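You operate a simulated robot arm through the tools that you are given. There is no shell and no other tool. Be economical: measure what you need, move in short steps, check, and stop when the job is done.

You run a simulated robot arm. Do the job below in one go: nothing can be reset, and whatever is moved stays where it is left.

JOB
Seal the blue drum after use.
Fine: short tube into its sleeve, white bung in, big bung tight with the key, key back, vent cap shut; last, the yellow clamp goes back on its rail. Set down upright: bung key.

Only the result counts: the job must be done as asked and must still hold three seconds after the hand-in. Knocking over, shifting, dropping, spilling or breaking anything else fails it. A push-on lid holds only when it is set on centred and level and pressed home; a screw cap is set on level and turned clockwise until tight.

ROBOT AND FRAMES
A 7-joint arm with a three-finger gripper, on a carriage that runs on a rail from [-180.2, 0.9] to [67.8, -0.3] (x, y) and turns from -205 to 128 degrees about z. Base frame: it is fixed where the carriage stands at the start and does not move with it; the origin is on the floor, on the carriage's upright axis, x ahead of it, y to its left, z up. Units: cm, degrees, N and s.
With the tool pointing down near the work surface it reaches from about 10 to 64 cm from the robot's upright axis, wherever it stands. Its first joint turns from -115.0 to 115.0 degrees. Places, roughly: big steel bung [-20, -70, 90]; bung hole of the gelcoat drum [0, -50, 90]; grey tube stand [40, -50, 40]; short orange suction tube (5x5x16 cm) [0, -50, 90]; short tube sleeve [40, -40, 60]; yellow vent cap of the blue drum [-10, -40, 90]. Payload 2.69 kg.
The tool frame sits at the grasp point between the pads (the TCP): z along the fingers, y along the line on which they close. The tips reach 3 cm beyond it. The gripper opens to 12.8 cm. The gripper's body begins 11.7 cm behind the TCP.
Orientation is that of the tool frame in the base frame, as a unit quaternion [w, x, y, z]. With the fingers straight down and closing along the base's y, the tool's x points along the base's -x, its y along +y and its z along -z.

CONTROLS
- The arm moves only by the tool move_arm. Its argument "rows" is one flat list of numbers, 7 for each row, row after row: the shift along the base's x, y, z in cm, then the turn, a rotation vector about the base's x, y, z in degrees, then the closure in counts, from 0 (fully open) to 255 (shut). In form: [x, y, z, ax, ay, az, gripper, x, y, z, ax, ay, az, gripper, ...]. A call has 1 to 20 rows; each row shifts and turns the commanded pose from where the row before left it. Rows are played at 5 a second. More than 5 cm and 8.6 degrees between two rows, or a gripper value outside its range, and nothing of the call is played. A pose out of reach is approached as far as the arm can. The call stops where the force on the tool passes 40 N (or 10 N more than at its start, if that is more) or the arm is blocked; 0.2 s more then pass. The fingers move at their own pace and stop on an object; they squeeze with about 45 N. The grip force told is the motor's: it shows also when the fingers shut on nothing. Time passes only in rows, and 0.2 s behind the last, so rows that do not move let the fingers close. The reply holds the time, the measured pose of the TCP, the force on the tool along the base axes, the opening and the grip force, in the units named above and with some noise, with the torque about the TCP (base axes, N m) and any sound that the robot's microphone picked up.
- Cameras (640 x 400 px; columns grow to the right, rows downward): "scene" is now at [-4.68, 9.6, 170.6]; the picture's right is [-0.98, -0.20, 0.00], its down [-0.16, 0.77, -0.62] and it looks along [0.12, -0.60, -0.79] (base axes); focal length 258 px, centre (320, 200). "wrist" rides on the gripper at [5.8, 5.4, -13.1] in the tool frame; the picture's right is [-0.68, 0.74, 0.00], its down [-0.62, -0.57, -0.55] and it looks along [-0.40, -0.37, 0.84] (tool axes); focal length 234 px, centre (320, 200). There is no depth. A picture from a camera that has moved, and an enlarged one, comes with that camera's place and axes in the base frame and with its lens.
- grab_frame(camera): a new picture of that camera. The clock stands still meanwhile.
- move_column(by): slides the trunk up (or, below 0, down) by that many cm; the arm and the scene camera ride with it, the base frame stays. It gives what a move gives, with no picture.
- base_move(legs): drives the robot by 1 to 6 legs, each [ahead, left, turn to the left] in cm, cm and degrees, along the robot's own axes; the way and the turn of a leg run together, so that a leg with both is an arc; at most 150 cm and 180 degrees a leg. The arm and the cameras ride along, it lands a little off, and it stops where it bumps. It keeps to its track: a leg is cut to what the track allows. It gives what a move gives.
- turn_head(pan, tilt): turns the head with the scene camera to pan (to the left, within 155 degrees either way) and tilt (down, from -29 to 69), counted from straight ahead of the robot. It gives what a move gives.
- inspect(camera, box): a new picture of the part [left, top, right, bottom] of that camera's present view, enlarged. The clock stands still meanwhile.
- finish_job(): hands the job in; it is judged then, once.

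Work in short steps. Places have to be worked out from the pictures, the camera data and where the tool is seen: move nearer, look again, correct. Check each grasp and each placing, and mend what went wrong. You have 120 turns and 98 pictures in all, those below and enlarged ones among them. Open the gripper and draw the arm clear of the work before you hand the job in, unless the task says otherwise.

The tools are called by a JSON object that holds its "op" and its "data". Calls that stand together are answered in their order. move_arm: Moves the arm, as the interface text tells. Its arguments: {"type":"object","properties":{"rows":{"type":"array","items":{"type":"number"}}},"required":["rows"]} The other tools are called the same way: move_column (by) slides the trunk up or down; base_move (legs) drives the base; turn_head (pan, tilt) turns the head that bears the scene camera; grab_frame (camera) takes a picture; inspect (camera, box) takes an enlarged picture of a part of a camera's view; finish_job () hands the job in.

At the start:

```text
time_s: 0.0
tool_pos: [15.1, -39.26, 116.13]
tcp_rot: [0.0, -0.001, 1.0, 0.0]
ft_force: [-0.5, 0.5, -0.1]
torque: [-0.01, 0.04, 0.03]
width: 12.78
gripper_force: 0.0
trunk travel left (down, up): [-87.5, 11.5]
robot x, y, heading: [-0.29, -0.13, 0.1]
head pan, tilt: [-78.3, 51.9]
```

scene: 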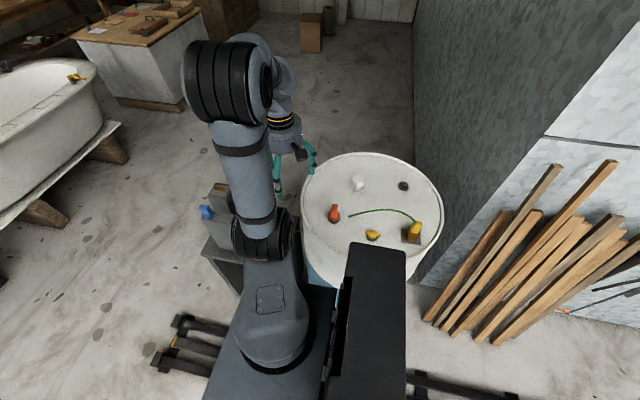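
wrist: 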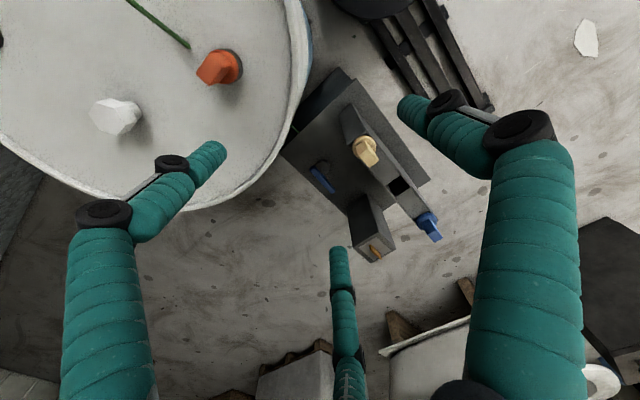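

I start by looking at the drum top and the stand enlarged.

{"op": "inspect", "data": {"camera": "scene", "box": [290, 140, 450, 260]}}

{"op": "inspect", "data": {"camera": "wrist", "box": [270, 60, 470, 270]}}

{"op": "inspect", "data": {"camera": "scene", "box": [180, 160, 300, 260]}}

```text
3.33 times, centred on (370, 200) of scene
camera zoom: at [-4.68, 9.6, 170.6], right [-0.98, -0.2, 0.0], down [-0.16, 0.77, -0.62], along [0.12, -0.6, -0.79], focal length 860 px, centre (153, 200)
```

zoom: 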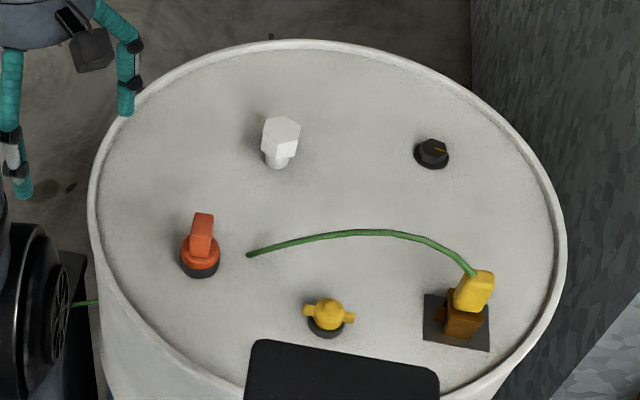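

```text
1.90 times, centred on (370, 165) of wrist
camera zoom: at [9.18, -33.89, 129.28], right [0.68, 0.74, 0.0], down [0.62, -0.57, 0.55], along [0.4, -0.37, -0.84], focal length 446 px, centre (225, 267)
```

zoom: 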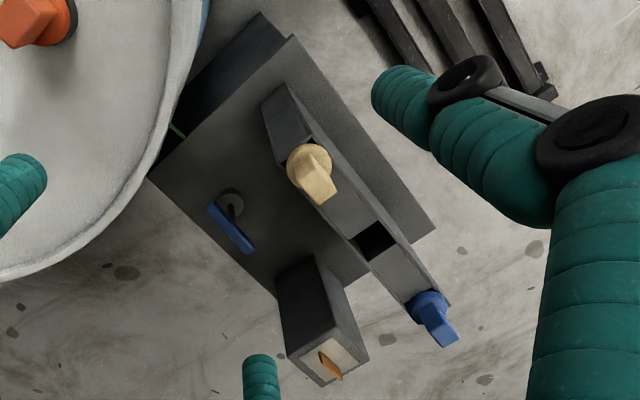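

```text
4.00 times, centred on (240, 210) of scene
camera zoom: at [-4.68, 9.6, 170.6], right [-0.98, -0.2, 0.0], down [-0.16, 0.77, -0.62], along [0.12, -0.6, -0.79], focal length 1032 px, centre (640, 160)
```

zoom: 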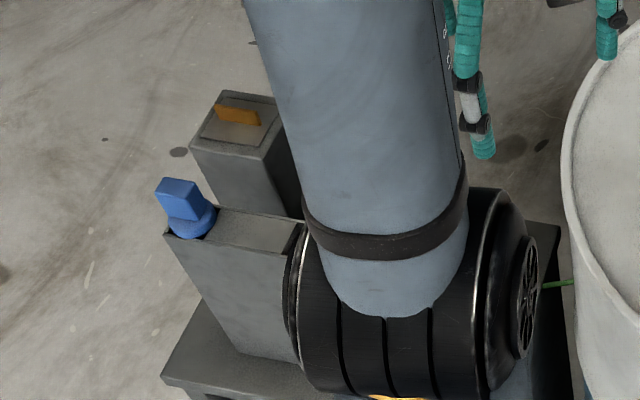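

The arm hides the stand and the rail. I drive ahead along the rail to see the stand and drum from another side.

{"op": "base_move", "data": {"legs": [[40, 0, 0]]}}

{"op": "grab_frame", "data": {"camera": "scene"}}

{"op": "grab_frame", "data": {"camera": "wrist"}}

```text
time_s: 2.5
tool_pos: [55.2, -39.43, 116.18]
tcp_rot: [0.0, 0.002, 1.0, 0.0]
ft_force: [0.5, 0.1, -0.6]
torque: [-0.03, 0.04, 0.03]
width: 12.8
gripper_force: 0.1
trunk travel left (down, up): [-87.5, 11.5]
robot x, y, heading: [40.2, 0.15, -0.1]
head pan, tilt: [-78.3, 51.9]
```

```text
92 pictures are left
camera scene: at [35.64, 9.42, 170.6], right [-0.98, -0.2, 0.0], down [-0.16, 0.77, -0.62], along [0.12, -0.6, -0.79], focal length 258 px, centre (320, 200)
```

scene: 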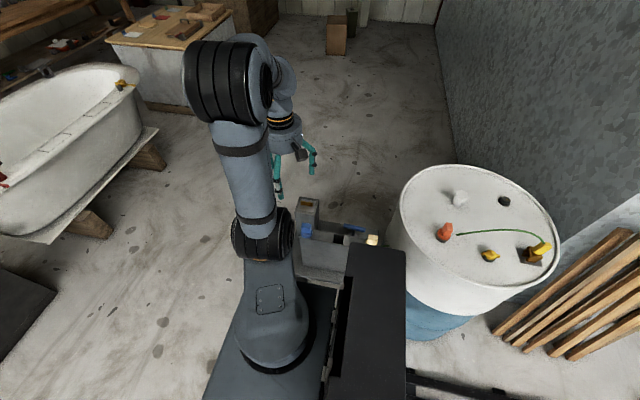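

```text
91 pictures are left
camera wrist: at [49.3, -34.13, 129.28], right [0.68, 0.73, 0.0], down [0.61, -0.57, 0.55], along [0.4, -0.37, -0.84], focal length 234 px, centre (320, 200)
```

wrist: 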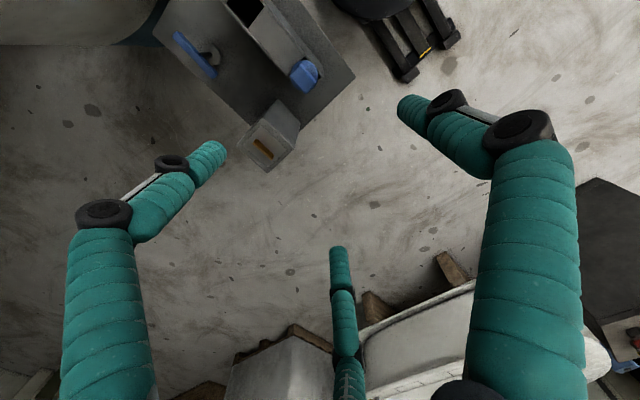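

{"op": "inspect", "data": {"camera": "scene", "box": [390, 160, 570, 280]}}

{"op": "inspect", "data": {"camera": "scene", "box": [280, 180, 400, 290]}}

{"op": "inspect", "data": {"camera": "wrist", "box": [130, 0, 370, 180]}}

```text
3.33 times, centred on (480, 220) of scene
camera zoom: at [35.64, 9.42, 170.6], right [-0.98, -0.2, 0.0], down [-0.16, 0.77, -0.62], along [0.12, -0.6, -0.79], focal length 860 px, centre (-213, 133)
```

zoom: 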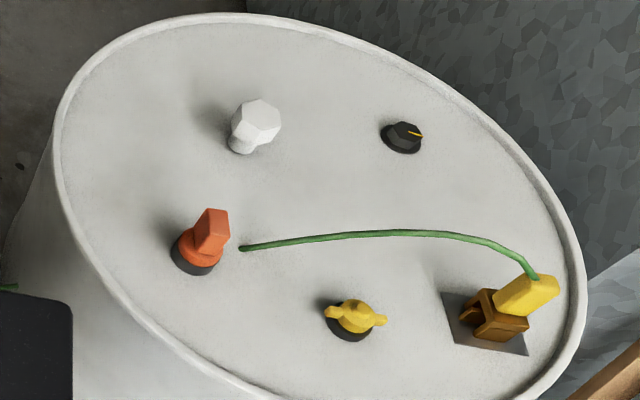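

```text
3.64 times, centred on (340, 235) of scene
camera zoom: at [35.64, 9.42, 170.6], right [-0.98, -0.2, 0.0], down [-0.16, 0.77, -0.62], along [0.12, -0.6, -0.79], focal length 938 px, centre (247, 73)
```

zoom: 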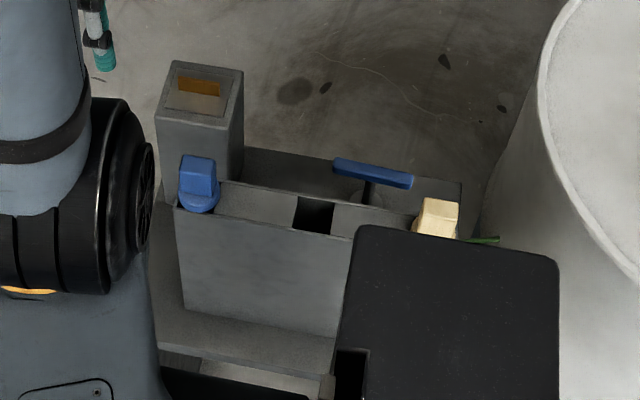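

```text
2.22 times, centred on (250, 90) of wrist
camera zoom: at [49.3, -34.13, 129.28], right [0.68, 0.73, 0.0], down [0.61, -0.57, 0.55], along [0.4, -0.37, -0.84], focal length 520 px, centre (476, 444)
```

zoom: 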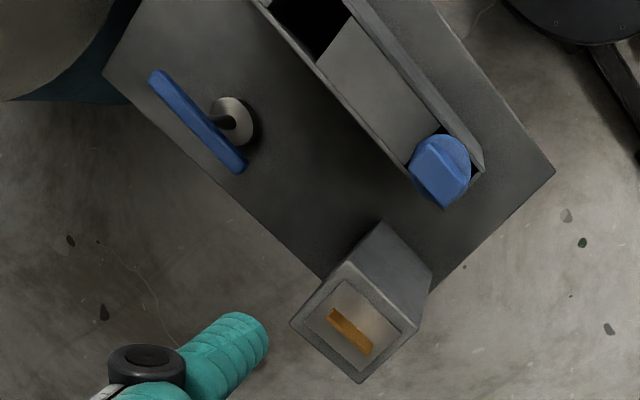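

Triangulating the two scene views: drum top z≈86, orange tube ≈(1,-46), white bung ≈(-6,-65), steel bung ≈(-25,-69), vent cap ≈(-15,-41), clamp ≈(-29,-44). I go back to x≈15 and bring the wrist camera over the orange tube.

{"op": "base_move", "data": {"legs": [[-25, 0, 0]]}}

{"op": "move_arm", "data": {"rows": [-5, 0, 0, 0, 0, 0, 0, -5, 0, 0, 0, 0, 0, 0, -5, -1, 0, 0, 0, 0, 0, -5, -2, 0, 0, 0, 0, 0, -4, -2, 0, 0, 0, 0, 0, -4, -2, -2, 0, 0, 0, 0, 0, 0, 0, 0, 0, 0, 0]}}

{"op": "grab_frame", "data": {"camera": "wrist"}}

```text
time_s: 4.4
tool_pos: [29.89, -39.28, 116.12]
tcp_rot: [0.0, -0.003, 1.0, -0.001]
ft_force: [-0.1, -1.1, -0.4]
torque: [-0.01, -0.04, 0.0]
width: 12.82
gripper_force: 0.1
trunk travel left (down, up): [-87.5, 11.5]
robot x, y, heading: [14.62, -0.09, 0.3]
head pan, tilt: [-78.3, 51.9]
```

```text
refused: row 3 steps farther than a row can; nothing moved
```

```text
87 pictures are left
camera wrist: at [23.99, -33.92, 129.28], right [0.67, 0.74, 0.0], down [0.62, -0.56, 0.55], along [0.41, -0.37, -0.84], focal length 234 px, centre (320, 200)
```

wrist: 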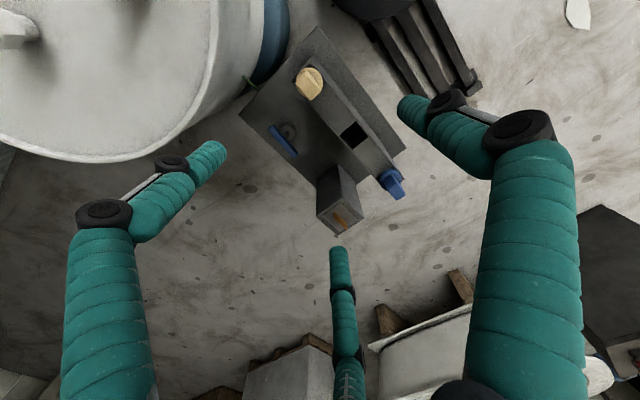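

A row was too long; I replay with rows under 5 cm.

{"op": "move_arm", "data": {"rows": [-4.5, -1, 0, 0, 0, 0, 0, -4.5, -1, 0, 0, 0, 0, 0, -4.5, -1, 0, 0, 0, 0, 0, -4.5, -1, 0, 0, 0, 0, 0, -4.5, -1, 0, 0, 0, 0, 0, -4.5, -1, 0, 0, 0, 0, 0, -2, -1, -2, 0, 0, 0, 0, 0, 0, 0, 0, 0, 0, 0]}}

{"op": "grab_frame", "data": {"camera": "wrist"}}

{"op": "grab_frame", "data": {"camera": "scene"}}

```text
time_s: 6.2
tool_pos: [1.36, -46.25, 114.22]
tcp_rot: [0.0, -0.002, 1.0, -0.001]
ft_force: [0.1, -0.6, 0.7]
torque: [-0.01, -0.02, -0.03]
width: 12.8
gripper_force: 0.0
trunk travel left (down, up): [-87.5, 11.5]
robot x, y, heading: [14.81, -0.14, 0.2]
head pan, tilt: [-78.3, 51.9]
```

```text
86 pictures are left
camera wrist: at [-4.67, -40.94, 127.36], right [0.67, 0.74, 0.0], down [0.62, -0.56, 0.55], along [0.41, -0.37, -0.84], focal length 234 px, centre (320, 200)
```

wrist: 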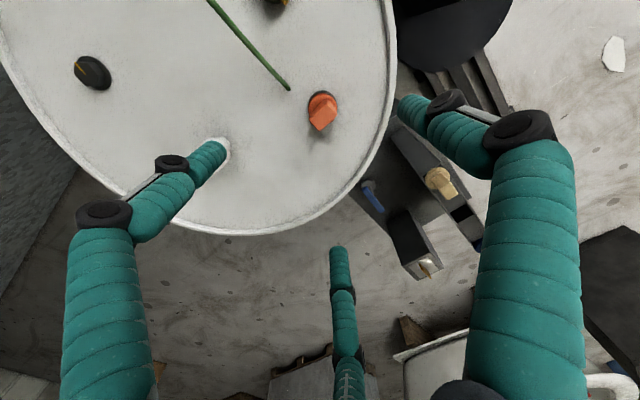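

```text
85 pictures are left
camera scene: at [9.97, 9.61, 170.59], right [-0.98, -0.21, 0.0], down [-0.16, 0.77, -0.62], along [0.13, -0.6, -0.79], focal length 258 px, centre (320, 200)
```

scene: 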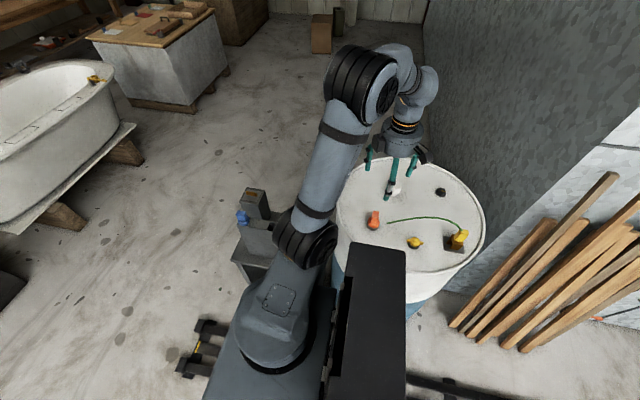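

The wrist view seems to show three fingers, unlike the description. I close the gripper in free air to see how they really come together.

{"op": "move_arm", "data": {"rows": [0, 0, 0, 0, 0, 0, 255, 0, 0, 0, 0, 0, 0, 255, 0, 0, 0, 0, 0, 0, 255, 0, 0, 0, 0, 0, 0, 255, 0, 0, 0, 0, 0, 0, 255, 0, 0, 0, 0, 0, 0, 255, 0, 0, 0, 0, 0, 0, 255, 0, 0, 0, 0, 0, 0, 255]}}

{"op": "grab_frame", "data": {"camera": "wrist"}}

```text
time_s: 8.0
tool_pos: [1.28, -46.26, 114.29]
tcp_rot: [0.0, -0.003, 1.0, 0.0]
ft_force: [0.3, -0.3, -1.3]
torque: [0.0, 0.02, -0.01]
width: 0.27
gripper_force: 6.9
trunk travel left (down, up): [-87.5, 11.5]
robot x, y, heading: [14.79, -0.25, 0.2]
head pan, tilt: [-78.3, 51.9]
```

```text
84 pictures are left
camera wrist: at [-4.65, -41.0, 127.34], right [0.67, 0.74, 0.0], down [0.62, -0.56, 0.55], along [0.41, -0.37, -0.84], focal length 234 px, centre (320, 200)
```

wrist: 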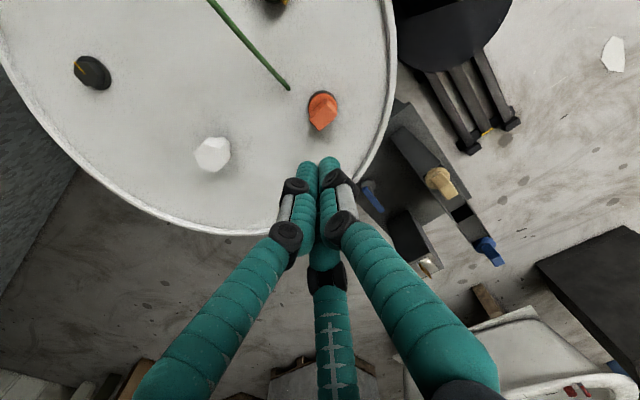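

Fingers converge to the TCP. Now I zoom the wrist view on drum items while unobstructed.

{"op": "inspect", "data": {"camera": "wrist", "box": [180, 60, 400, 200]}}

{"op": "inspect", "data": {"camera": "wrist", "box": [360, 80, 540, 300]}}

```text
2.86 times, centred on (290, 130) of wrist
camera zoom: at [-4.65, -41.0, 127.34], right [0.67, 0.74, 0.0], down [0.62, -0.56, 0.55], along [0.41, -0.37, -0.84], focal length 669 px, centre (406, 400)
```

zoom: 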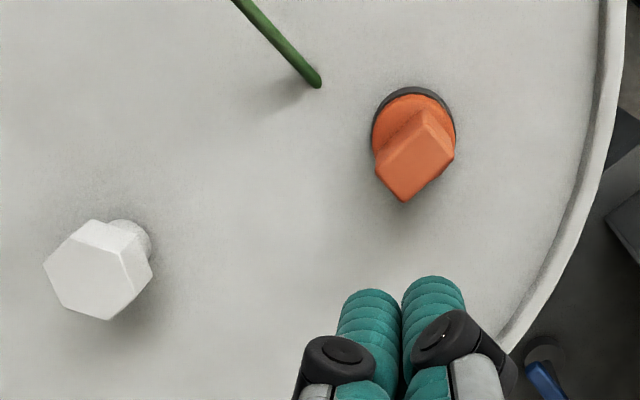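

```text
1.82 times, centred on (450, 190) of wrist
camera zoom: at [-4.65, -41.0, 127.34], right [0.67, 0.74, 0.0], down [0.62, -0.56, 0.55], along [0.41, -0.37, -0.84], focal length 426 px, centre (84, 218)
```

zoom: 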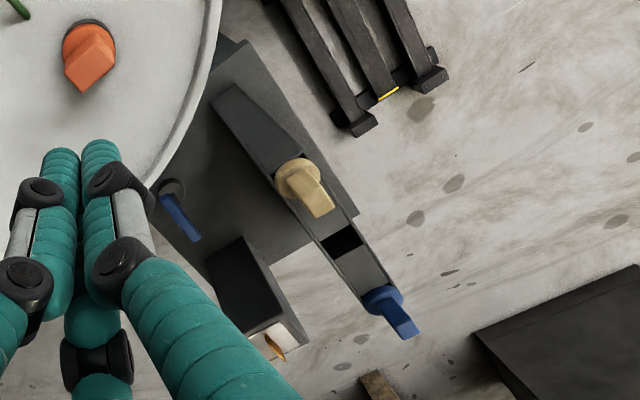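

Orange tube's handle top is at z≈95, centre ≈(1.4,-45.9). I open and lower to z≈101 and look closer.

{"op": "move_arm", "data": {"rows": [0, 0, 0, 0, 0, 0, 0, 0, 0, 0, 0, 0, 0, 0, 0, 0, 0, 0, 0, 0, 0, 0, 0, 0, 0, 0, 0, 0, 0, 0.3, -4.5, 0, 0, 0, 0, 0, 0, -4.5, 0, 0, 0, 0, 0, 0, -4.5, 0, 0, 0, 0, 0, 0, 0, 0, 0, 0, 0]}}

{"op": "grab_frame", "data": {"camera": "wrist"}}

{"op": "inspect", "data": {"camera": "scene", "box": [330, 130, 490, 260]}}

```text
time_s: 9.8
tool_pos: [0.74, -45.99, 100.64]
tcp_rot: [0.0, -0.003, 1.0, -0.001]
ft_force: [0.9, 0.0, -1.1]
torque: [-0.02, 0.08, 0.0]
width: 12.8
gripper_force: 0.0
trunk travel left (down, up): [-87.5, 11.5]
robot x, y, heading: [14.75, -0.11, 0.2]
head pan, tilt: [-78.3, 51.9]
```

```text
81 pictures are left
camera wrist: at [-5.23, -40.74, 113.73], right [0.67, 0.74, 0.0], down [0.62, -0.56, 0.55], along [0.41, -0.37, -0.84], focal length 234 px, centre (320, 200)
```

wrist: 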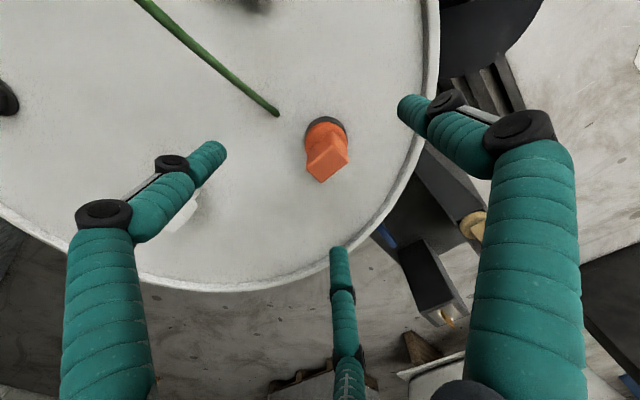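

```text
3.08 times, centred on (410, 195) of scene
camera zoom: at [9.98, 9.62, 170.59], right [-0.98, -0.21, 0.0], down [-0.16, 0.77, -0.62], along [0.13, -0.6, -0.79], focal length 794 px, centre (43, 215)
```

zoom: 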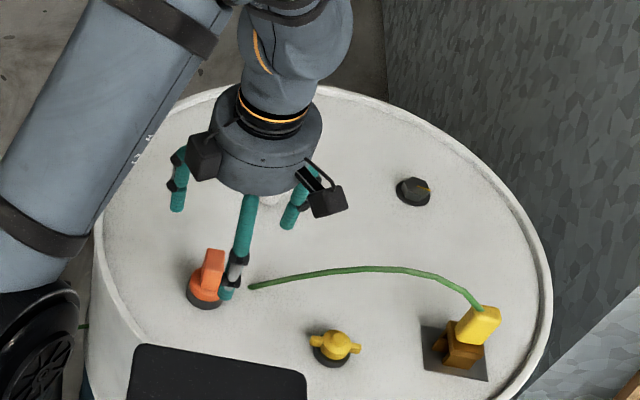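

Handle at (1.3,-45.7). I descend to z≈93 and close along y.

{"op": "move_arm", "data": {"rows": [0.5, 0.2, -4, 0, 0, 0, 0, 0, 0, -3.7, 0, 0, 0, 0, 0, 0, 0, 0, 0, 0, 160, 0, 0, 0, 0, 0, 0, 255, 0, 0, 0, 0, 0, 0, 255, 0, 0, 0, 0, 0, 0, 255, 0, 0, 0, 0, 0, 0, 255, 0, 0, 0, 0, 0, 0, 255, 0, 0, 0, 0, 0, 0, 255]}}

{"op": "grab_frame", "data": {"camera": "wrist"}}

```text
time_s: 11.8
tool_pos: [1.52, -46.09, 92.91]
tcp_rot: [0.0, -0.003, 1.0, -0.001]
ft_force: [0.8, 1.2, 0.8]
torque: [0.02, -0.04, 0.0]
width: 4.2
gripper_force: 22.6
trunk travel left (down, up): [-87.5, 11.5]
robot x, y, heading: [14.66, 0.24, 0.3]
head pan, tilt: [-78.3, 51.9]
```

```text
79 pictures are left
camera wrist: at [-4.41, -40.72, 106.06], right [0.67, 0.74, 0.0], down [0.62, -0.56, 0.55], along [0.41, -0.37, -0.84], focal length 234 px, centre (320, 200)
```

wrist: 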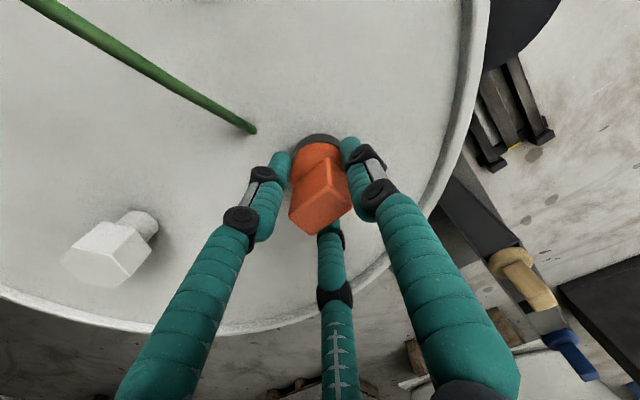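

Gripped (4.2 cm wide). I lift slowly straight up and watch the force.

{"op": "move_arm", "data": {"rows": [0, 0, 1.5, 0, 0, 0, 255, 0, 0, 1.5, 0, 0, 0, 255, 0, 0, 2, 0, 0, 0, 255, 0, 0, 2, 0, 0, 0, 255, 0, 0, 2, 0, 0, 0, 255, 0, 0, 2, 0, 0, 0, 255, 0, 0, 2, 0, 0, 0, 255, 0, 0, 2, 0, 0, 0, 255, 0, 0, 2, 0, 0, 0, 255, 0, 0, 2, 0, 0, 0, 255, 0, 0, 2, 0, 0, 0, 255]}}

{"op": "grab_frame", "data": {"camera": "scene"}}

{"op": "grab_frame", "data": {"camera": "wrist"}}

```text
time_s: 14.2
tool_pos: [1.48, -45.75, 114.16]
tcp_rot: [0.0, -0.002, 1.0, 0.0]
ft_force: [-0.1, 0.4, -1.6]
torque: [0.01, 0.0, 0.0]
width: 4.19
gripper_force: 45.3
trunk travel left (down, up): [-87.5, 11.5]
robot x, y, heading: [14.58, 0.13, 0.2]
head pan, tilt: [-78.3, 51.9]
```

```text
78 pictures are left
camera scene: at [9.89, 9.55, 170.59], right [-0.98, -0.21, 0.0], down [-0.16, 0.77, -0.62], along [0.13, -0.6, -0.79], focal length 258 px, centre (320, 200)
```

scene: 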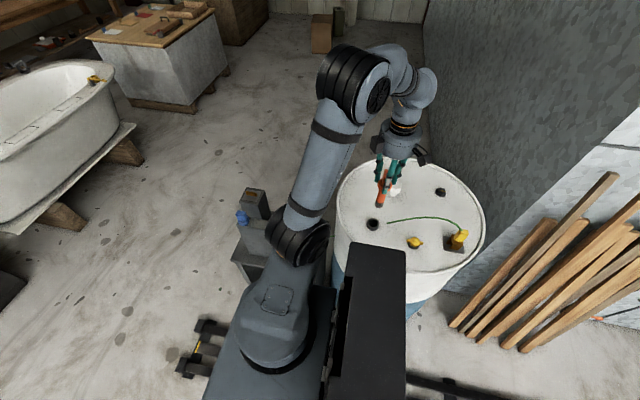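

```text
77 pictures are left
camera wrist: at [-4.4, -40.4, 127.23], right [0.67, 0.74, 0.0], down [0.62, -0.56, 0.55], along [0.41, -0.37, -0.84], focal length 234 px, centre (320, 200)
```

wrist: 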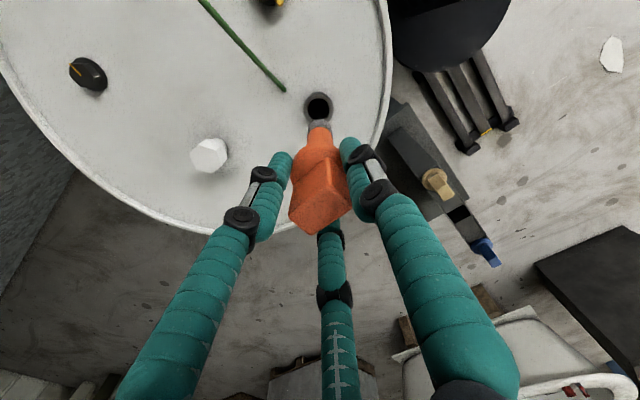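

The tube is out, and the bung hole is at (1.5,-46.1). Triangulation from three wrist views puts the empty sleeve at ≈(38.7,-38.7) with its top at z≈85.7. I carry the tube there high up.

{"op": "move_arm", "data": {"rows": [4.6, 0.8, 0.3, 0, 0, 0, 255, 4.6, 0.8, 0.3, 0, 0, 0, 255, 4.6, 0.8, 0.3, 0, 0, 0, 255, 4.6, 0.8, 0.3, 0, 0, 0, 255, 4.6, 0.8, 0, 0, 0, 0, 255, 4.6, 0.8, 0, 0, 0, 0, 255, 4.6, 0.8, 0, 0, 0, 0, 255, 4.6, 0.8, 0, 0, 0, 0, 255, 0, 0, 0, 0, 0, 0, 255]}}

{"op": "grab_frame", "data": {"camera": "wrist"}}

{"op": "grab_frame", "data": {"camera": "scene"}}

```text
time_s: 16.2
tool_pos: [38.05, -39.39, 115.11]
tcp_rot: [0.001, -0.002, 1.0, -0.001]
ft_force: [-1.4, -0.5, -1.2]
torque: [0.01, -0.07, 0.01]
width: 4.16
gripper_force: 45.2
trunk travel left (down, up): [-87.5, 11.5]
robot x, y, heading: [14.85, -0.15, 0.1]
head pan, tilt: [-78.3, 51.9]
```

```text
76 pictures are left
camera wrist: at [32.13, -34.12, 128.21], right [0.67, 0.74, 0.0], down [0.62, -0.56, 0.55], along [0.41, -0.37, -0.84], focal length 234 px, centre (320, 200)
```

wrist: 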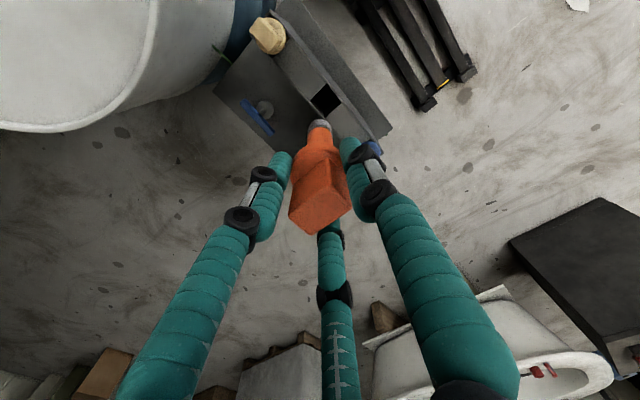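

```text
75 pictures are left
camera scene: at [9.74, 9.44, 170.6], right [-0.98, -0.21, 0.0], down [-0.16, 0.77, -0.62], along [0.13, -0.6, -0.79], focal length 258 px, centre (320, 200)
```

scene: 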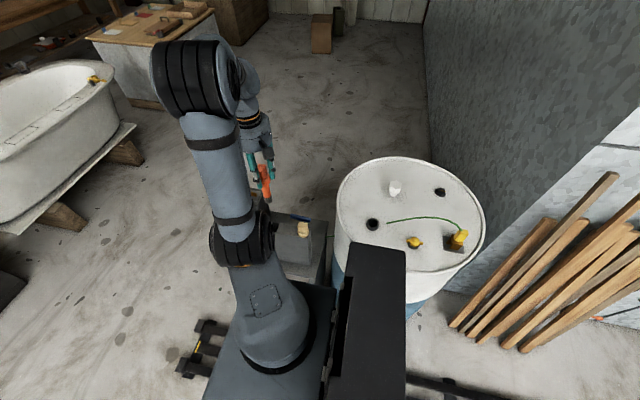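

Hole refined to ≈(38.95,-38.65), z≈84.5. I lower until the tube end is just above and zoom in.

{"op": "move_arm", "data": {"rows": [0.8, 0.7, -4, 0, 0, 0, 255, 0, 0, -4, 0, 0, 0, 255, 0, 0, -3.5, 0, 0, 0, 255, 0, 0, 0, 0, 0, 0, 255, 0, 0, 0, 0, 0, 0, 255]}}

{"op": "inspect", "data": {"camera": "wrist", "box": [220, 20, 420, 145]}}

```text
time_s: 17.4
tool_pos: [39.08, -38.82, 103.85]
tcp_rot: [0.0, -0.003, 1.0, 0.0]
ft_force: [1.1, 0.2, -0.6]
torque: [0.0, 0.02, -0.03]
width: 4.11
gripper_force: 45.0
trunk travel left (down, up): [-87.5, 11.5]
robot x, y, heading: [14.11, 0.05, 0.2]
head pan, tilt: [-78.3, 51.9]
```

```text
3.20 times, centred on (320, 82) of wrist
camera zoom: at [33.11, -33.46, 116.88], right [0.67, 0.74, 0.0], down [0.62, -0.56, 0.55], along [0.41, -0.37, -0.84], focal length 749 px, centre (320, 576)
```

zoom: 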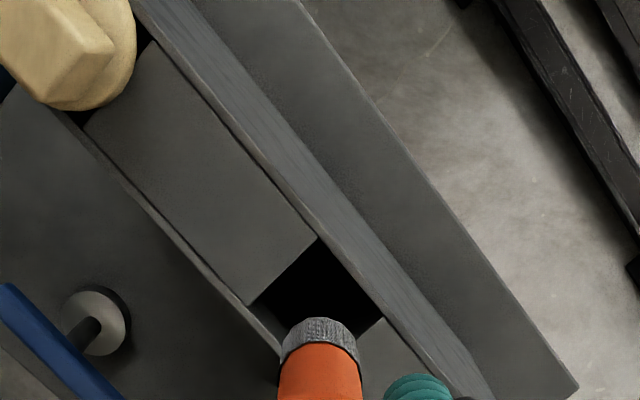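

The hole is ~4.5 cm square, centred within 0.2 cm of the tube (end ~3 cm wide). I lower it in.

{"op": "move_arm", "data": {"rows": [-0.1, -0.05, -2.5, 0, 0, 0, 255, 0, 0, -2.5, 0, 0, 0, 255, 0, 0, -2, 0, 0, 0, 255, 0, 0, -1.5, 0, 0, 0, 255, 0, 0, -1, 0, 0, 0, 255, 0, 0, -1, 0, 0, 0, 255, 0, 0, 0, 0, 0, 0, 255]}}

{"op": "grab_frame", "data": {"camera": "wrist"}}

```text
time_s: 19.0
tool_pos: [39.05, -38.73, 93.42]
tcp_rot: [-0.001, -0.002, 1.0, 0.0]
ft_force: [-0.4, -0.5, -0.5]
torque: [0.01, 0.02, -0.02]
width: 4.18
gripper_force: 45.2
trunk travel left (down, up): [-87.5, 11.5]
robot x, y, heading: [14.54, -0.15, 0.6]
head pan, tilt: [-78.3, 51.9]
```

```text
73 pictures are left
camera wrist: at [33.09, -33.46, 106.35], right [0.67, 0.74, 0.0], down [0.62, -0.56, 0.55], along [0.41, -0.37, -0.84], focal length 234 px, centre (320, 200)
```

wrist: 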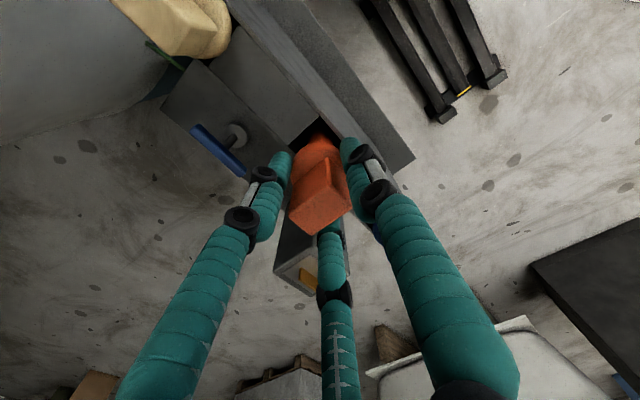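

Inside with no contact force. I continue down gently until it seats.

{"op": "move_arm", "data": {"rows": [0, 0, -0.7, 0, 0, 0, 255, 0, 0, -0.7, 0, 0, 0, 255, 0, 0, -0.6, 0, 0, 0, 255, 0, 0, -0.5, 0, 0, 0, 255, 0, 0, -0.5, 0, 0, 0, 255, 0, 0, 0, 0, 0, 0, 255]}}

{"op": "inspect", "data": {"camera": "wrist", "box": [220, 60, 420, 240]}}

```text
time_s: 20.4
tool_pos: [38.88, -38.8, 90.39]
tcp_rot: [-0.001, -0.002, 1.0, -0.001]
ft_force: [0.4, 0.6, -1.2]
torque: [-0.02, 0.06, 0.01]
width: 4.14
gripper_force: 45.3
trunk travel left (down, up): [-87.5, 11.5]
robot x, y, heading: [14.69, -0.28, 0.2]
head pan, tilt: [-78.3, 51.9]
```

```text
2.22 times, centred on (320, 150) of wrist
camera zoom: at [32.98, -33.43, 103.36], right [0.67, 0.74, 0.0], down [0.62, -0.56, 0.55], along [0.41, -0.37, -0.84], focal length 520 px, centre (320, 311)
```

zoom: 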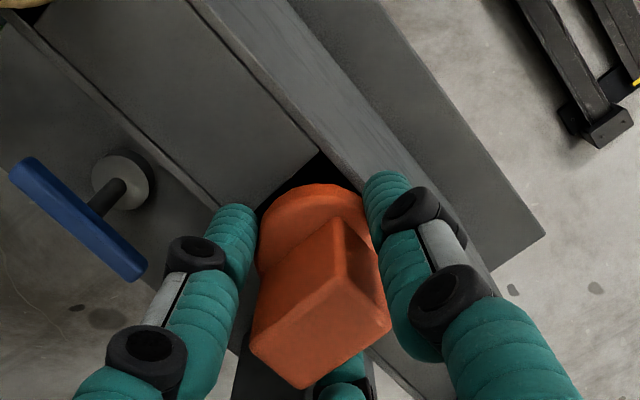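

{"op": "move_arm", "data": {"rows": [0, 0, -0.4, 0, 0, 0, 255, 0, 0, -0.4, 0, 0, 0, 255, 0, 0, -0.4, 0, 0, 0, 255, 0, 0, -0.4, 0, 0, 0, 255, 0, 0, 0, 0, 0, 0, 255]}}

{"op": "inspect", "data": {"camera": "wrist", "box": [220, 60, 420, 240]}}

```text
time_s: 21.1
tool_pos: [38.85, -38.72, 89.6]
tcp_rot: [0.002, -0.002, 1.0, -0.004]
ft_force: [-1.0, 5.8, 35.4]
torque: [0.37, 0.01, -0.02]
width: 4.16
gripper_force: 45.1
trunk travel left (down, up): [-87.5, 11.5]
robot x, y, heading: [15.24, 0.14, 0.2]
head pan, tilt: [-78.3, 51.9]
stopped in row 3: the force on the tool passed its limit at 46 N (the readings are from after the stop); the commanded pose is now the measured one
```

```text
2.22 times, centred on (320, 150) of wrist
camera zoom: at [32.91, -33.31, 102.74], right [0.67, 0.74, 0.0], down [0.62, -0.56, 0.55], along [0.41, -0.38, -0.83], focal length 520 px, centre (320, 311)
```

zoom: 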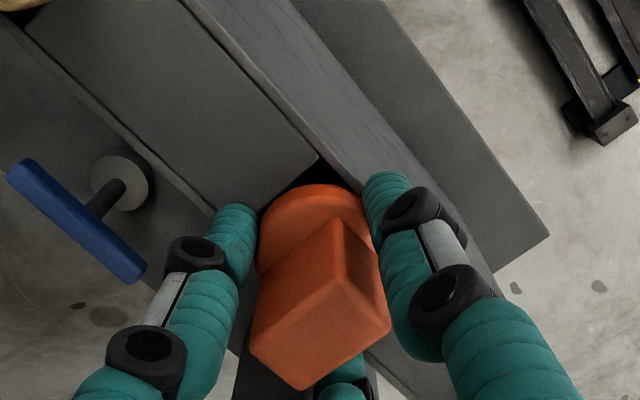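

Firm contact at TCP 89.6, matching the collar resting on the sleeve rim. I release with a small opening and rise.

{"op": "move_arm", "data": {"rows": [0, 0, 0.2, 0, 0, 0, 200, 0, 0, 0, 0, 0, 0, 120, 0, 0, 0, 0, 0, 0, 110, 0, 0, 0, 0, 0, 0, 110, 0, 0, 2, 0, 0, 0, 110, 0, 0, 3, 0, 0, 0, 110, 0, 0, 4, 0, 0, 0, 110, 0, 0, 4, 0, 0, 0, 110, 0, 0, 0, 0, 0, 0, 110]}}

{"op": "grab_frame", "data": {"camera": "wrist"}}

```text
time_s: 23.1
tool_pos: [39.06, -38.8, 102.73]
tcp_rot: [0.002, -0.003, 1.0, -0.003]
ft_force: [-0.2, -0.4, -1.2]
torque: [0.04, 0.02, -0.01]
width: 7.3
gripper_force: 0.0
trunk travel left (down, up): [-87.5, 11.5]
robot x, y, heading: [14.85, -0.28, 0.6]
head pan, tilt: [-78.3, 51.9]
```

```text
70 pictures are left
camera wrist: at [32.96, -33.45, 115.69], right [0.67, 0.74, 0.0], down [0.62, -0.56, 0.55], along [0.41, -0.37, -0.83], focal length 234 px, centre (320, 200)
```

wrist: 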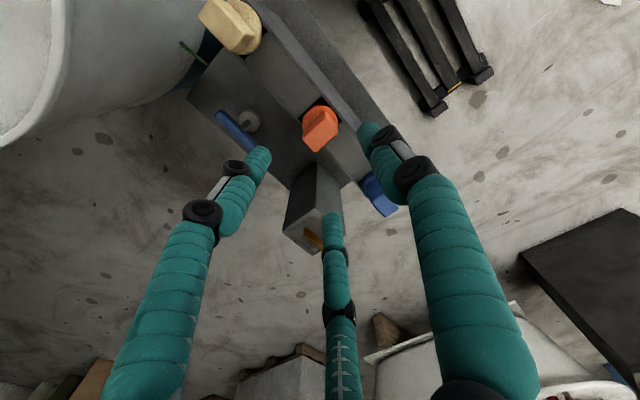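

{"op": "inspect", "data": {"camera": "wrist", "box": [180, 0, 420, 260]}}

```text
1.54 times, centred on (300, 130) of wrist
camera zoom: at [32.96, -33.45, 115.69], right [0.67, 0.74, 0.0], down [0.62, -0.56, 0.55], along [0.41, -0.37, -0.83], focal length 360 px, centre (351, 308)
```

zoom: 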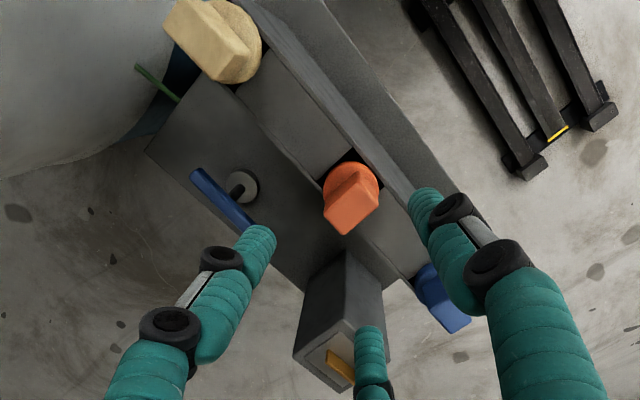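

The tube sits well in its sleeve. Next the white bung: I raise, drive the base to x≈-8 so it is in reach, and look from above it.

{"op": "move_arm", "data": {"rows": [0, 0, 4, 0, 0, 0, 0, 0, 0, 4, 0, 0, 0, 0, 0, 0, 3, 0, 0, 0, 0]}}

{"op": "base_move", "data": {"legs": [[-24, 0, 0]]}}

{"op": "move_arm", "data": {"rows": [-3.5, -3.3, 0, 0, 0, 0, 0, -3.5, -3.3, 0, 0, 0, 0, 0, -3.5, -3.3, 0, 0, 0, 0, 0, -3.5, -3.3, 0, 0, 0, 0, 0, -3.5, -3.3, 0, 0, 0, 0, 0, -2, -3.3, 0, 0, 0, 0, 0, -1.5, -3.3, 0, 0, 0, 0, 0, 0, -2, 0, 0, 0, 0, 0, 0, 0, 0, 0, 0, 0, 0]}}

{"op": "grab_frame", "data": {"camera": "wrist"}}

```text
time_s: 23.9
tool_pos: [38.85, -38.93, 113.49]
tcp_rot: [0.001, -0.003, 1.0, -0.003]
ft_force: [0.6, 0.7, 1.1]
torque: [0.03, -0.01, -0.04]
width: 12.77
gripper_force: 0.0
trunk travel left (down, up): [-87.5, 11.5]
robot x, y, heading: [14.69, 0.02, 0.2]
head pan, tilt: [-78.3, 51.9]
```

```text
time_s: 25.6
tool_pos: [15.13, -38.92, 113.53]
tcp_rot: [0.001, -0.002, 1.0, -0.003]
ft_force: [-1.3, -0.4, -0.5]
torque: [0.02, -0.05, -0.02]
width: 12.79
gripper_force: 0.1
trunk travel left (down, up): [-87.5, 11.5]
robot x, y, heading: [-8.82, 0.12, 0.0]
head pan, tilt: [-78.3, 51.9]
```

```text
time_s: 27.6
tool_pos: [-5.73, -63.99, 113.53]
tcp_rot: [0.002, -0.002, 1.0, -0.003]
ft_force: [0.4, 0.2, -0.2]
torque: [-0.05, -0.01, 0.03]
width: 12.79
gripper_force: 0.1
trunk travel left (down, up): [-87.5, 11.5]
robot x, y, heading: [-8.96, 0.13, 0.1]
head pan, tilt: [-78.3, 51.9]
```

```text
68 pictures are left
camera wrist: at [-11.69, -58.63, 126.64], right [0.67, 0.74, 0.0], down [0.62, -0.56, 0.55], along [0.41, -0.37, -0.83], focal length 234 px, centre (320, 200)
```

wrist: 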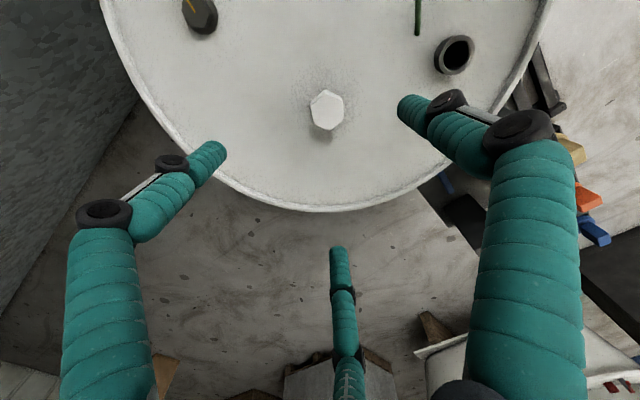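

Reach is fine. Bung head ≈(-5.1,-63.2). I go lower and zoom to read the hex orientation and heights.

{"op": "move_arm", "data": {"rows": [0.6, 0.7, -4.5, 0, 0, 0, 0, 0, 0, -4.5, 0, 0, 0, 0, 0, 0, -3.5, 0, 0, 0, 0, 0, 0, 0, 0, 0, 0, 0]}}

{"op": "inspect", "data": {"camera": "wrist", "box": [250, 80, 410, 220]}}

{"op": "inspect", "data": {"camera": "scene", "box": [250, 130, 410, 260]}}

```text
time_s: 28.6
tool_pos: [-5.49, -63.39, 100.98]
tcp_rot: [0.001, -0.002, 1.0, -0.003]
ft_force: [-0.5, -0.2, -0.5]
torque: [0.02, 0.0, -0.03]
width: 12.79
gripper_force: 0.0
trunk travel left (down, up): [-87.5, 11.5]
robot x, y, heading: [-9.16, 0.11, 0.2]
head pan, tilt: [-78.3, 51.9]
```

```text
2.86 times, centred on (330, 150) of wrist
camera zoom: at [-11.5, -57.95, 114.01], right [0.67, 0.74, 0.0], down [0.62, -0.56, 0.55], along [0.41, -0.38, -0.83], focal length 669 px, centre (291, 343)
```

zoom: 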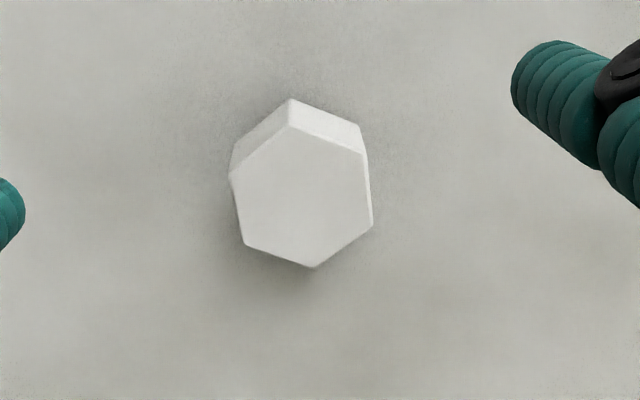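

```text
3.08 times, centred on (330, 195) of scene
camera zoom: at [-13.79, 9.69, 170.6], right [-0.98, -0.21, 0.0], down [-0.16, 0.77, -0.62], along [0.13, -0.6, -0.79], focal length 794 px, centre (289, 215)
```

zoom: 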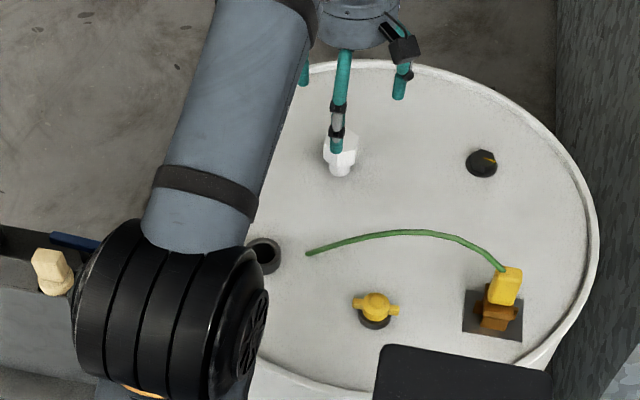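

Hex head: top z≈92, ~3 cm thick, flats' normal at ≈115° in plan. I rotate the tool +25°, centre on (-5.0,-63.5) and lower to TCP z≈91.3.

{"op": "move_arm", "data": {"rows": [0.4, -0.1, -2, 0, 0, 8.3, 0, 0, 0, -2, 0, 0, 8.3, 0, 0, 0, 0, 0, 0, 8.3, 0, 0, 0, 0, 0, 0, 0, 0]}}

{"op": "grab_frame", "data": {"camera": "wrist"}}

```text
time_s: 29.6
tool_pos: [-5.04, -63.53, 96.95]
tcp_rot: [0.002, -0.219, 0.976, -0.003]
ft_force: [-0.9, -0.4, -0.4]
torque: [0.0, -0.01, 0.01]
width: 12.8
gripper_force: 0.0
trunk travel left (down, up): [-87.5, 11.5]
robot x, y, heading: [-9.15, -0.17, 0.2]
head pan, tilt: [-78.3, 51.9]
```

```text
65 pictures are left
camera wrist: at [-12.62, -61.16, 109.99], right [0.3, 0.95, 0.0], down [0.8, -0.25, 0.55], along [0.53, -0.17, -0.83], focal length 234 px, centre (320, 200)
```

wrist: 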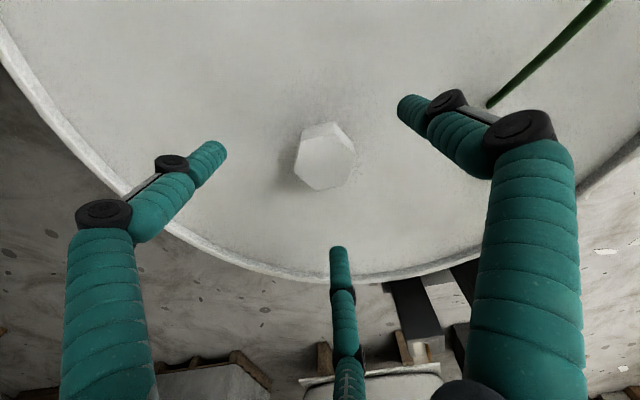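

Centred within ~0.4 cm. I lower to 91.3, nudging +0.3 in y, and close.

{"op": "move_arm", "data": {"rows": [0.05, 0.3, -3, 0, 0, 0, 0, 0, 0, -2.6, 0, 0, 0, 0, 0, 0, 0, 0, 0, 0, 110, 0, 0, 0, 0, 0, 0, 140, 0, 0, 0, 0, 0, 0, 170, 0, 0, 0, 0, 0, 0, 200, 0, 0, 0, 0, 0, 0, 255, 0, 0, 0, 0, 0, 0, 255, 0, 0, 0, 0, 0, 0, 255]}}

{"op": "inspect", "data": {"camera": "wrist", "box": [220, 80, 420, 240]}}

```text
time_s: 31.6
tool_pos: [-4.96, -63.36, 91.34]
tcp_rot: [0.002, -0.218, 0.976, -0.003]
ft_force: [-0.2, -0.1, -0.3]
torque: [0.03, 0.02, -0.04]
width: 4.13
gripper_force: 15.8
trunk travel left (down, up): [-87.5, 11.5]
robot x, y, heading: [-8.88, -0.03, 0.0]
head pan, tilt: [-78.3, 51.9]
```

```text
2.50 times, centred on (320, 160) of wrist
camera zoom: at [-12.67, -60.87, 104.38], right [0.3, 0.95, 0.0], down [0.8, -0.25, 0.55], along [0.53, -0.17, -0.83], focal length 585 px, centre (320, 300)
```

zoom: 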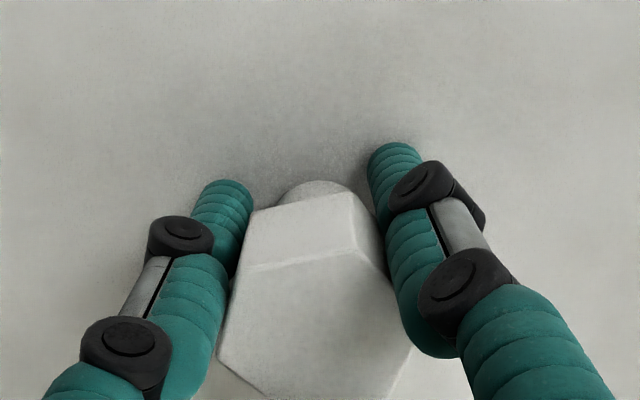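

Gripped at 4.1 cm. I lift and move above the bung hole (1.5,-46.1).

{"op": "move_arm", "data": {"rows": [0, 0, 0, 0, 0, 0, 255, 0, 0, 2, 0, 0, 0, 255, 0, 0, 3, 0, 0, 0, 255, 1.5, 4, 3, 0, 0, 0, 255, 1.5, 4, 0, 0, 0, 0, 255, 1.5, 4, 0, 0, 0, 0, 255, 2, 4.2, 0, 0, 0, 0, 255, 0, 1, 0, 0, 0, 0, 255, 0, 0, 0, 0, 0, 0, 255]}}

{"op": "grab_frame", "data": {"camera": "wrist"}}

{"op": "inspect", "data": {"camera": "scene", "box": [200, 130, 360, 260]}}

```text
refused: row 4 steps farther than a row can; nothing moved
```

```text
63 pictures are left
camera wrist: at [-12.67, -60.87, 104.38], right [0.3, 0.95, 0.0], down [0.8, -0.25, 0.55], along [0.53, -0.17, -0.83], focal length 234 px, centre (320, 200)
```

wrist: 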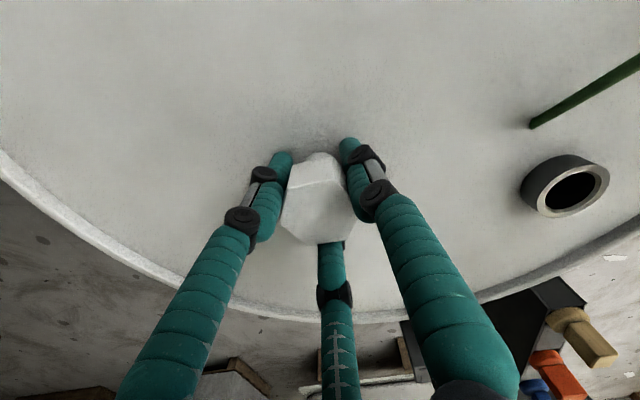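

```text
3.08 times, centred on (280, 195) of scene
camera zoom: at [-13.79, 9.63, 170.6], right [-0.98, -0.21, 0.0], down [-0.16, 0.77, -0.62], along [0.13, -0.6, -0.79], focal length 794 px, centre (443, 215)
```

zoom: 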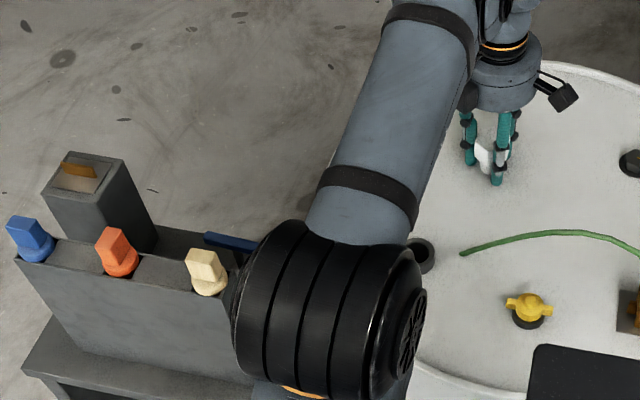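

Steps were too long again; the three tubes look equally seated. I repeat with shorter rows.

{"op": "move_arm", "data": {"rows": [0, 0, 0, 0, 0, 0, 255, 0, 0, 2, 0, 0, 0, 255, 0, 0, 3, 0, 0, 0, 255, 0, 0, 3, 0, 0, 0, 255, 1.6, 4, 0, 0, 0, 0, 255, 1.6, 4, 0, 0, 0, 0, 255, 1.6, 4, 0, 0, 0, 0, 255, 1.7, 4, 0, 0, 0, 0, 255, 0, 1.3, 0, 0, 0, 0, 255, 0, 0, 0, 0, 0, 0, 255]}}

```text
time_s: 33.8
tool_pos: [1.98, -45.51, 99.39]
tcp_rot: [0.002, -0.218, 0.976, -0.003]
ft_force: [-0.6, -0.1, -0.9]
torque: [-0.01, 0.01, -0.02]
width: 4.06
gripper_force: 44.9
trunk travel left (down, up): [-87.5, 11.5]
robot x, y, heading: [-8.97, 0.08, 0.2]
head pan, tilt: [-78.3, 51.9]
```

{"op": "inspect", "data": {"camera": "wrist", "box": [220, 60, 420, 220]}}

```text
2.50 times, centred on (320, 140) of wrist
camera zoom: at [-5.77, -43.1, 112.49], right [0.3, 0.95, 0.0], down [0.8, -0.25, 0.55], along [0.53, -0.17, -0.83], focal length 585 px, centre (320, 350)
```

zoom: 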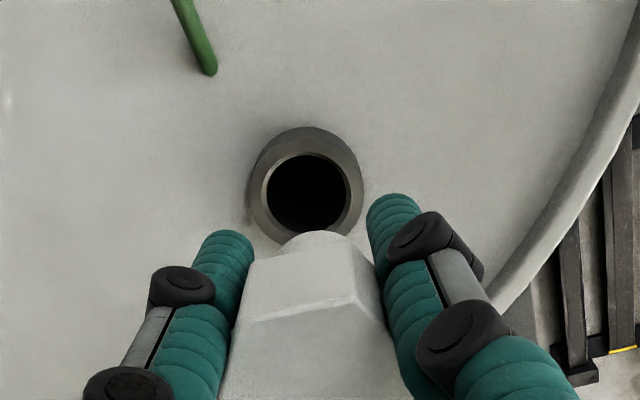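

Ring centre ≈(1.7,-46.1). I shift there and lower to just above the ring for another look.

{"op": "move_arm", "data": {"rows": [-0.3, -0.55, -2, 0, 0, 0, 255, 0, 0, -2, 0, 0, 0, 255, 0, 0, 0, 0, 0, 0, 255, 0, 0, 0, 0, 0, 0, 255]}}

{"op": "inspect", "data": {"camera": "wrist", "box": [240, 80, 400, 220]}}

{"op": "inspect", "data": {"camera": "scene", "box": [230, 170, 330, 240]}}

```text
time_s: 34.8
tool_pos: [1.53, -46.24, 95.22]
tcp_rot: [0.001, -0.218, 0.976, -0.003]
ft_force: [0.6, 0.3, -0.4]
torque: [-0.01, 0.02, 0.0]
width: 4.04
gripper_force: 45.2
trunk travel left (down, up): [-87.5, 11.5]
robot x, y, heading: [-9.19, -0.11, 0.4]
head pan, tilt: [-78.3, 51.9]
```

```text
2.86 times, centred on (320, 150) of wrist
camera zoom: at [-6.16, -43.84, 108.36], right [0.3, 0.95, 0.0], down [0.8, -0.25, 0.55], along [0.53, -0.17, -0.83], focal length 669 px, centre (320, 343)
```

zoom: 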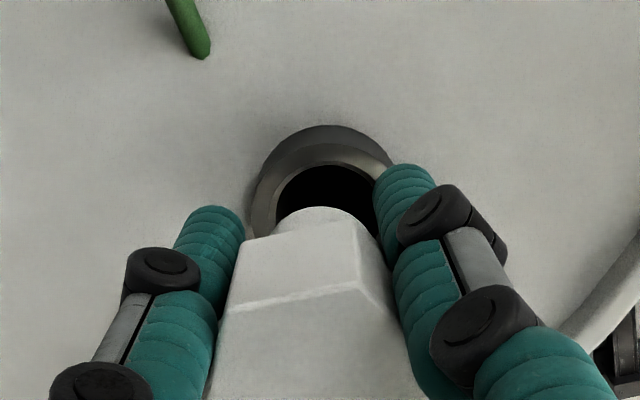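

```text
5.71 times, centred on (280, 205) of scene
camera zoom: at [-13.78, 9.61, 170.6], right [-0.98, -0.21, 0.0], down [-0.16, 0.77, -0.62], along [0.13, -0.6, -0.79], focal length 1474 px, centre (549, 171)
```

zoom: 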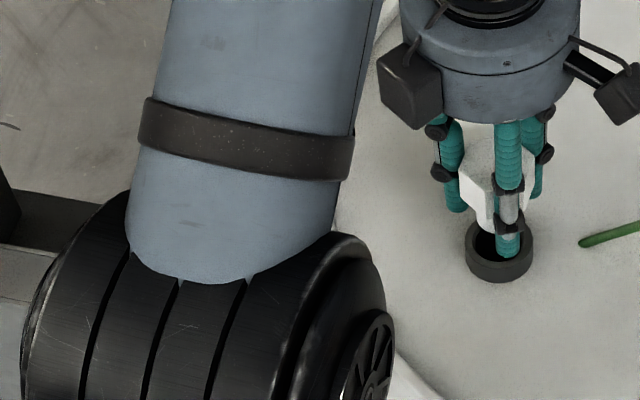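

Hole ~3.2 cm, stem ~2.5 cm; ring centre ≈(1.8,-46.3). I shift slightly and lower onto it.

{"op": "move_arm", "data": {"rows": [0.2, -0.05, -1, 0, 0, 0, 255, 0, 0, -1, 0, 0, 0, 255, 0, 0, -0.5, 0, 0, 0, 255, 0, 0, -0.5, 0, 0, 0, 255, 0, 0, 0, 0, 0, 0, 255]}}

{"op": "inspect", "data": {"camera": "wrist", "box": [240, 80, 400, 220]}}

```text
time_s: 36.0
tool_pos: [1.61, -46.3, 92.69]
tcp_rot: [0.002, -0.218, 0.976, -0.005]
ft_force: [0.5, 7.3, 32.6]
torque: [0.87, 0.38, 0.15]
width: 4.05
gripper_force: 45.1
trunk travel left (down, up): [-87.5, 11.5]
robot x, y, heading: [-9.19, -0.27, 0.4]
head pan, tilt: [-78.3, 51.9]
stopped in row 5: the force on the tool passed its limit at 43 N (the readings are from after the stop); the commanded pose is now the measured one
```

```text
2.86 times, centred on (320, 150) of wrist
camera zoom: at [-6.03, -43.75, 105.8], right [0.3, 0.95, -0.01], down [0.79, -0.25, 0.56], along [0.53, -0.17, -0.83], focal length 669 px, centre (320, 343)
```

zoom: 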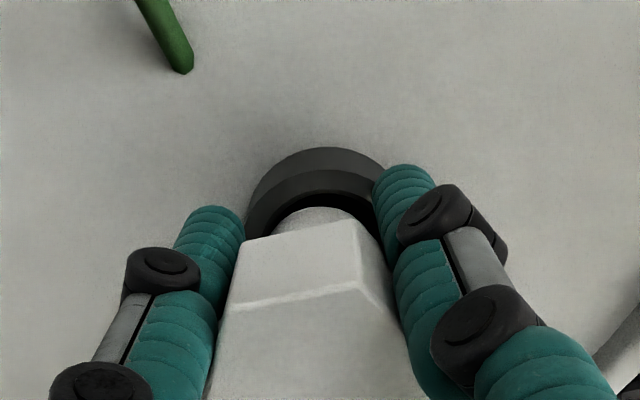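

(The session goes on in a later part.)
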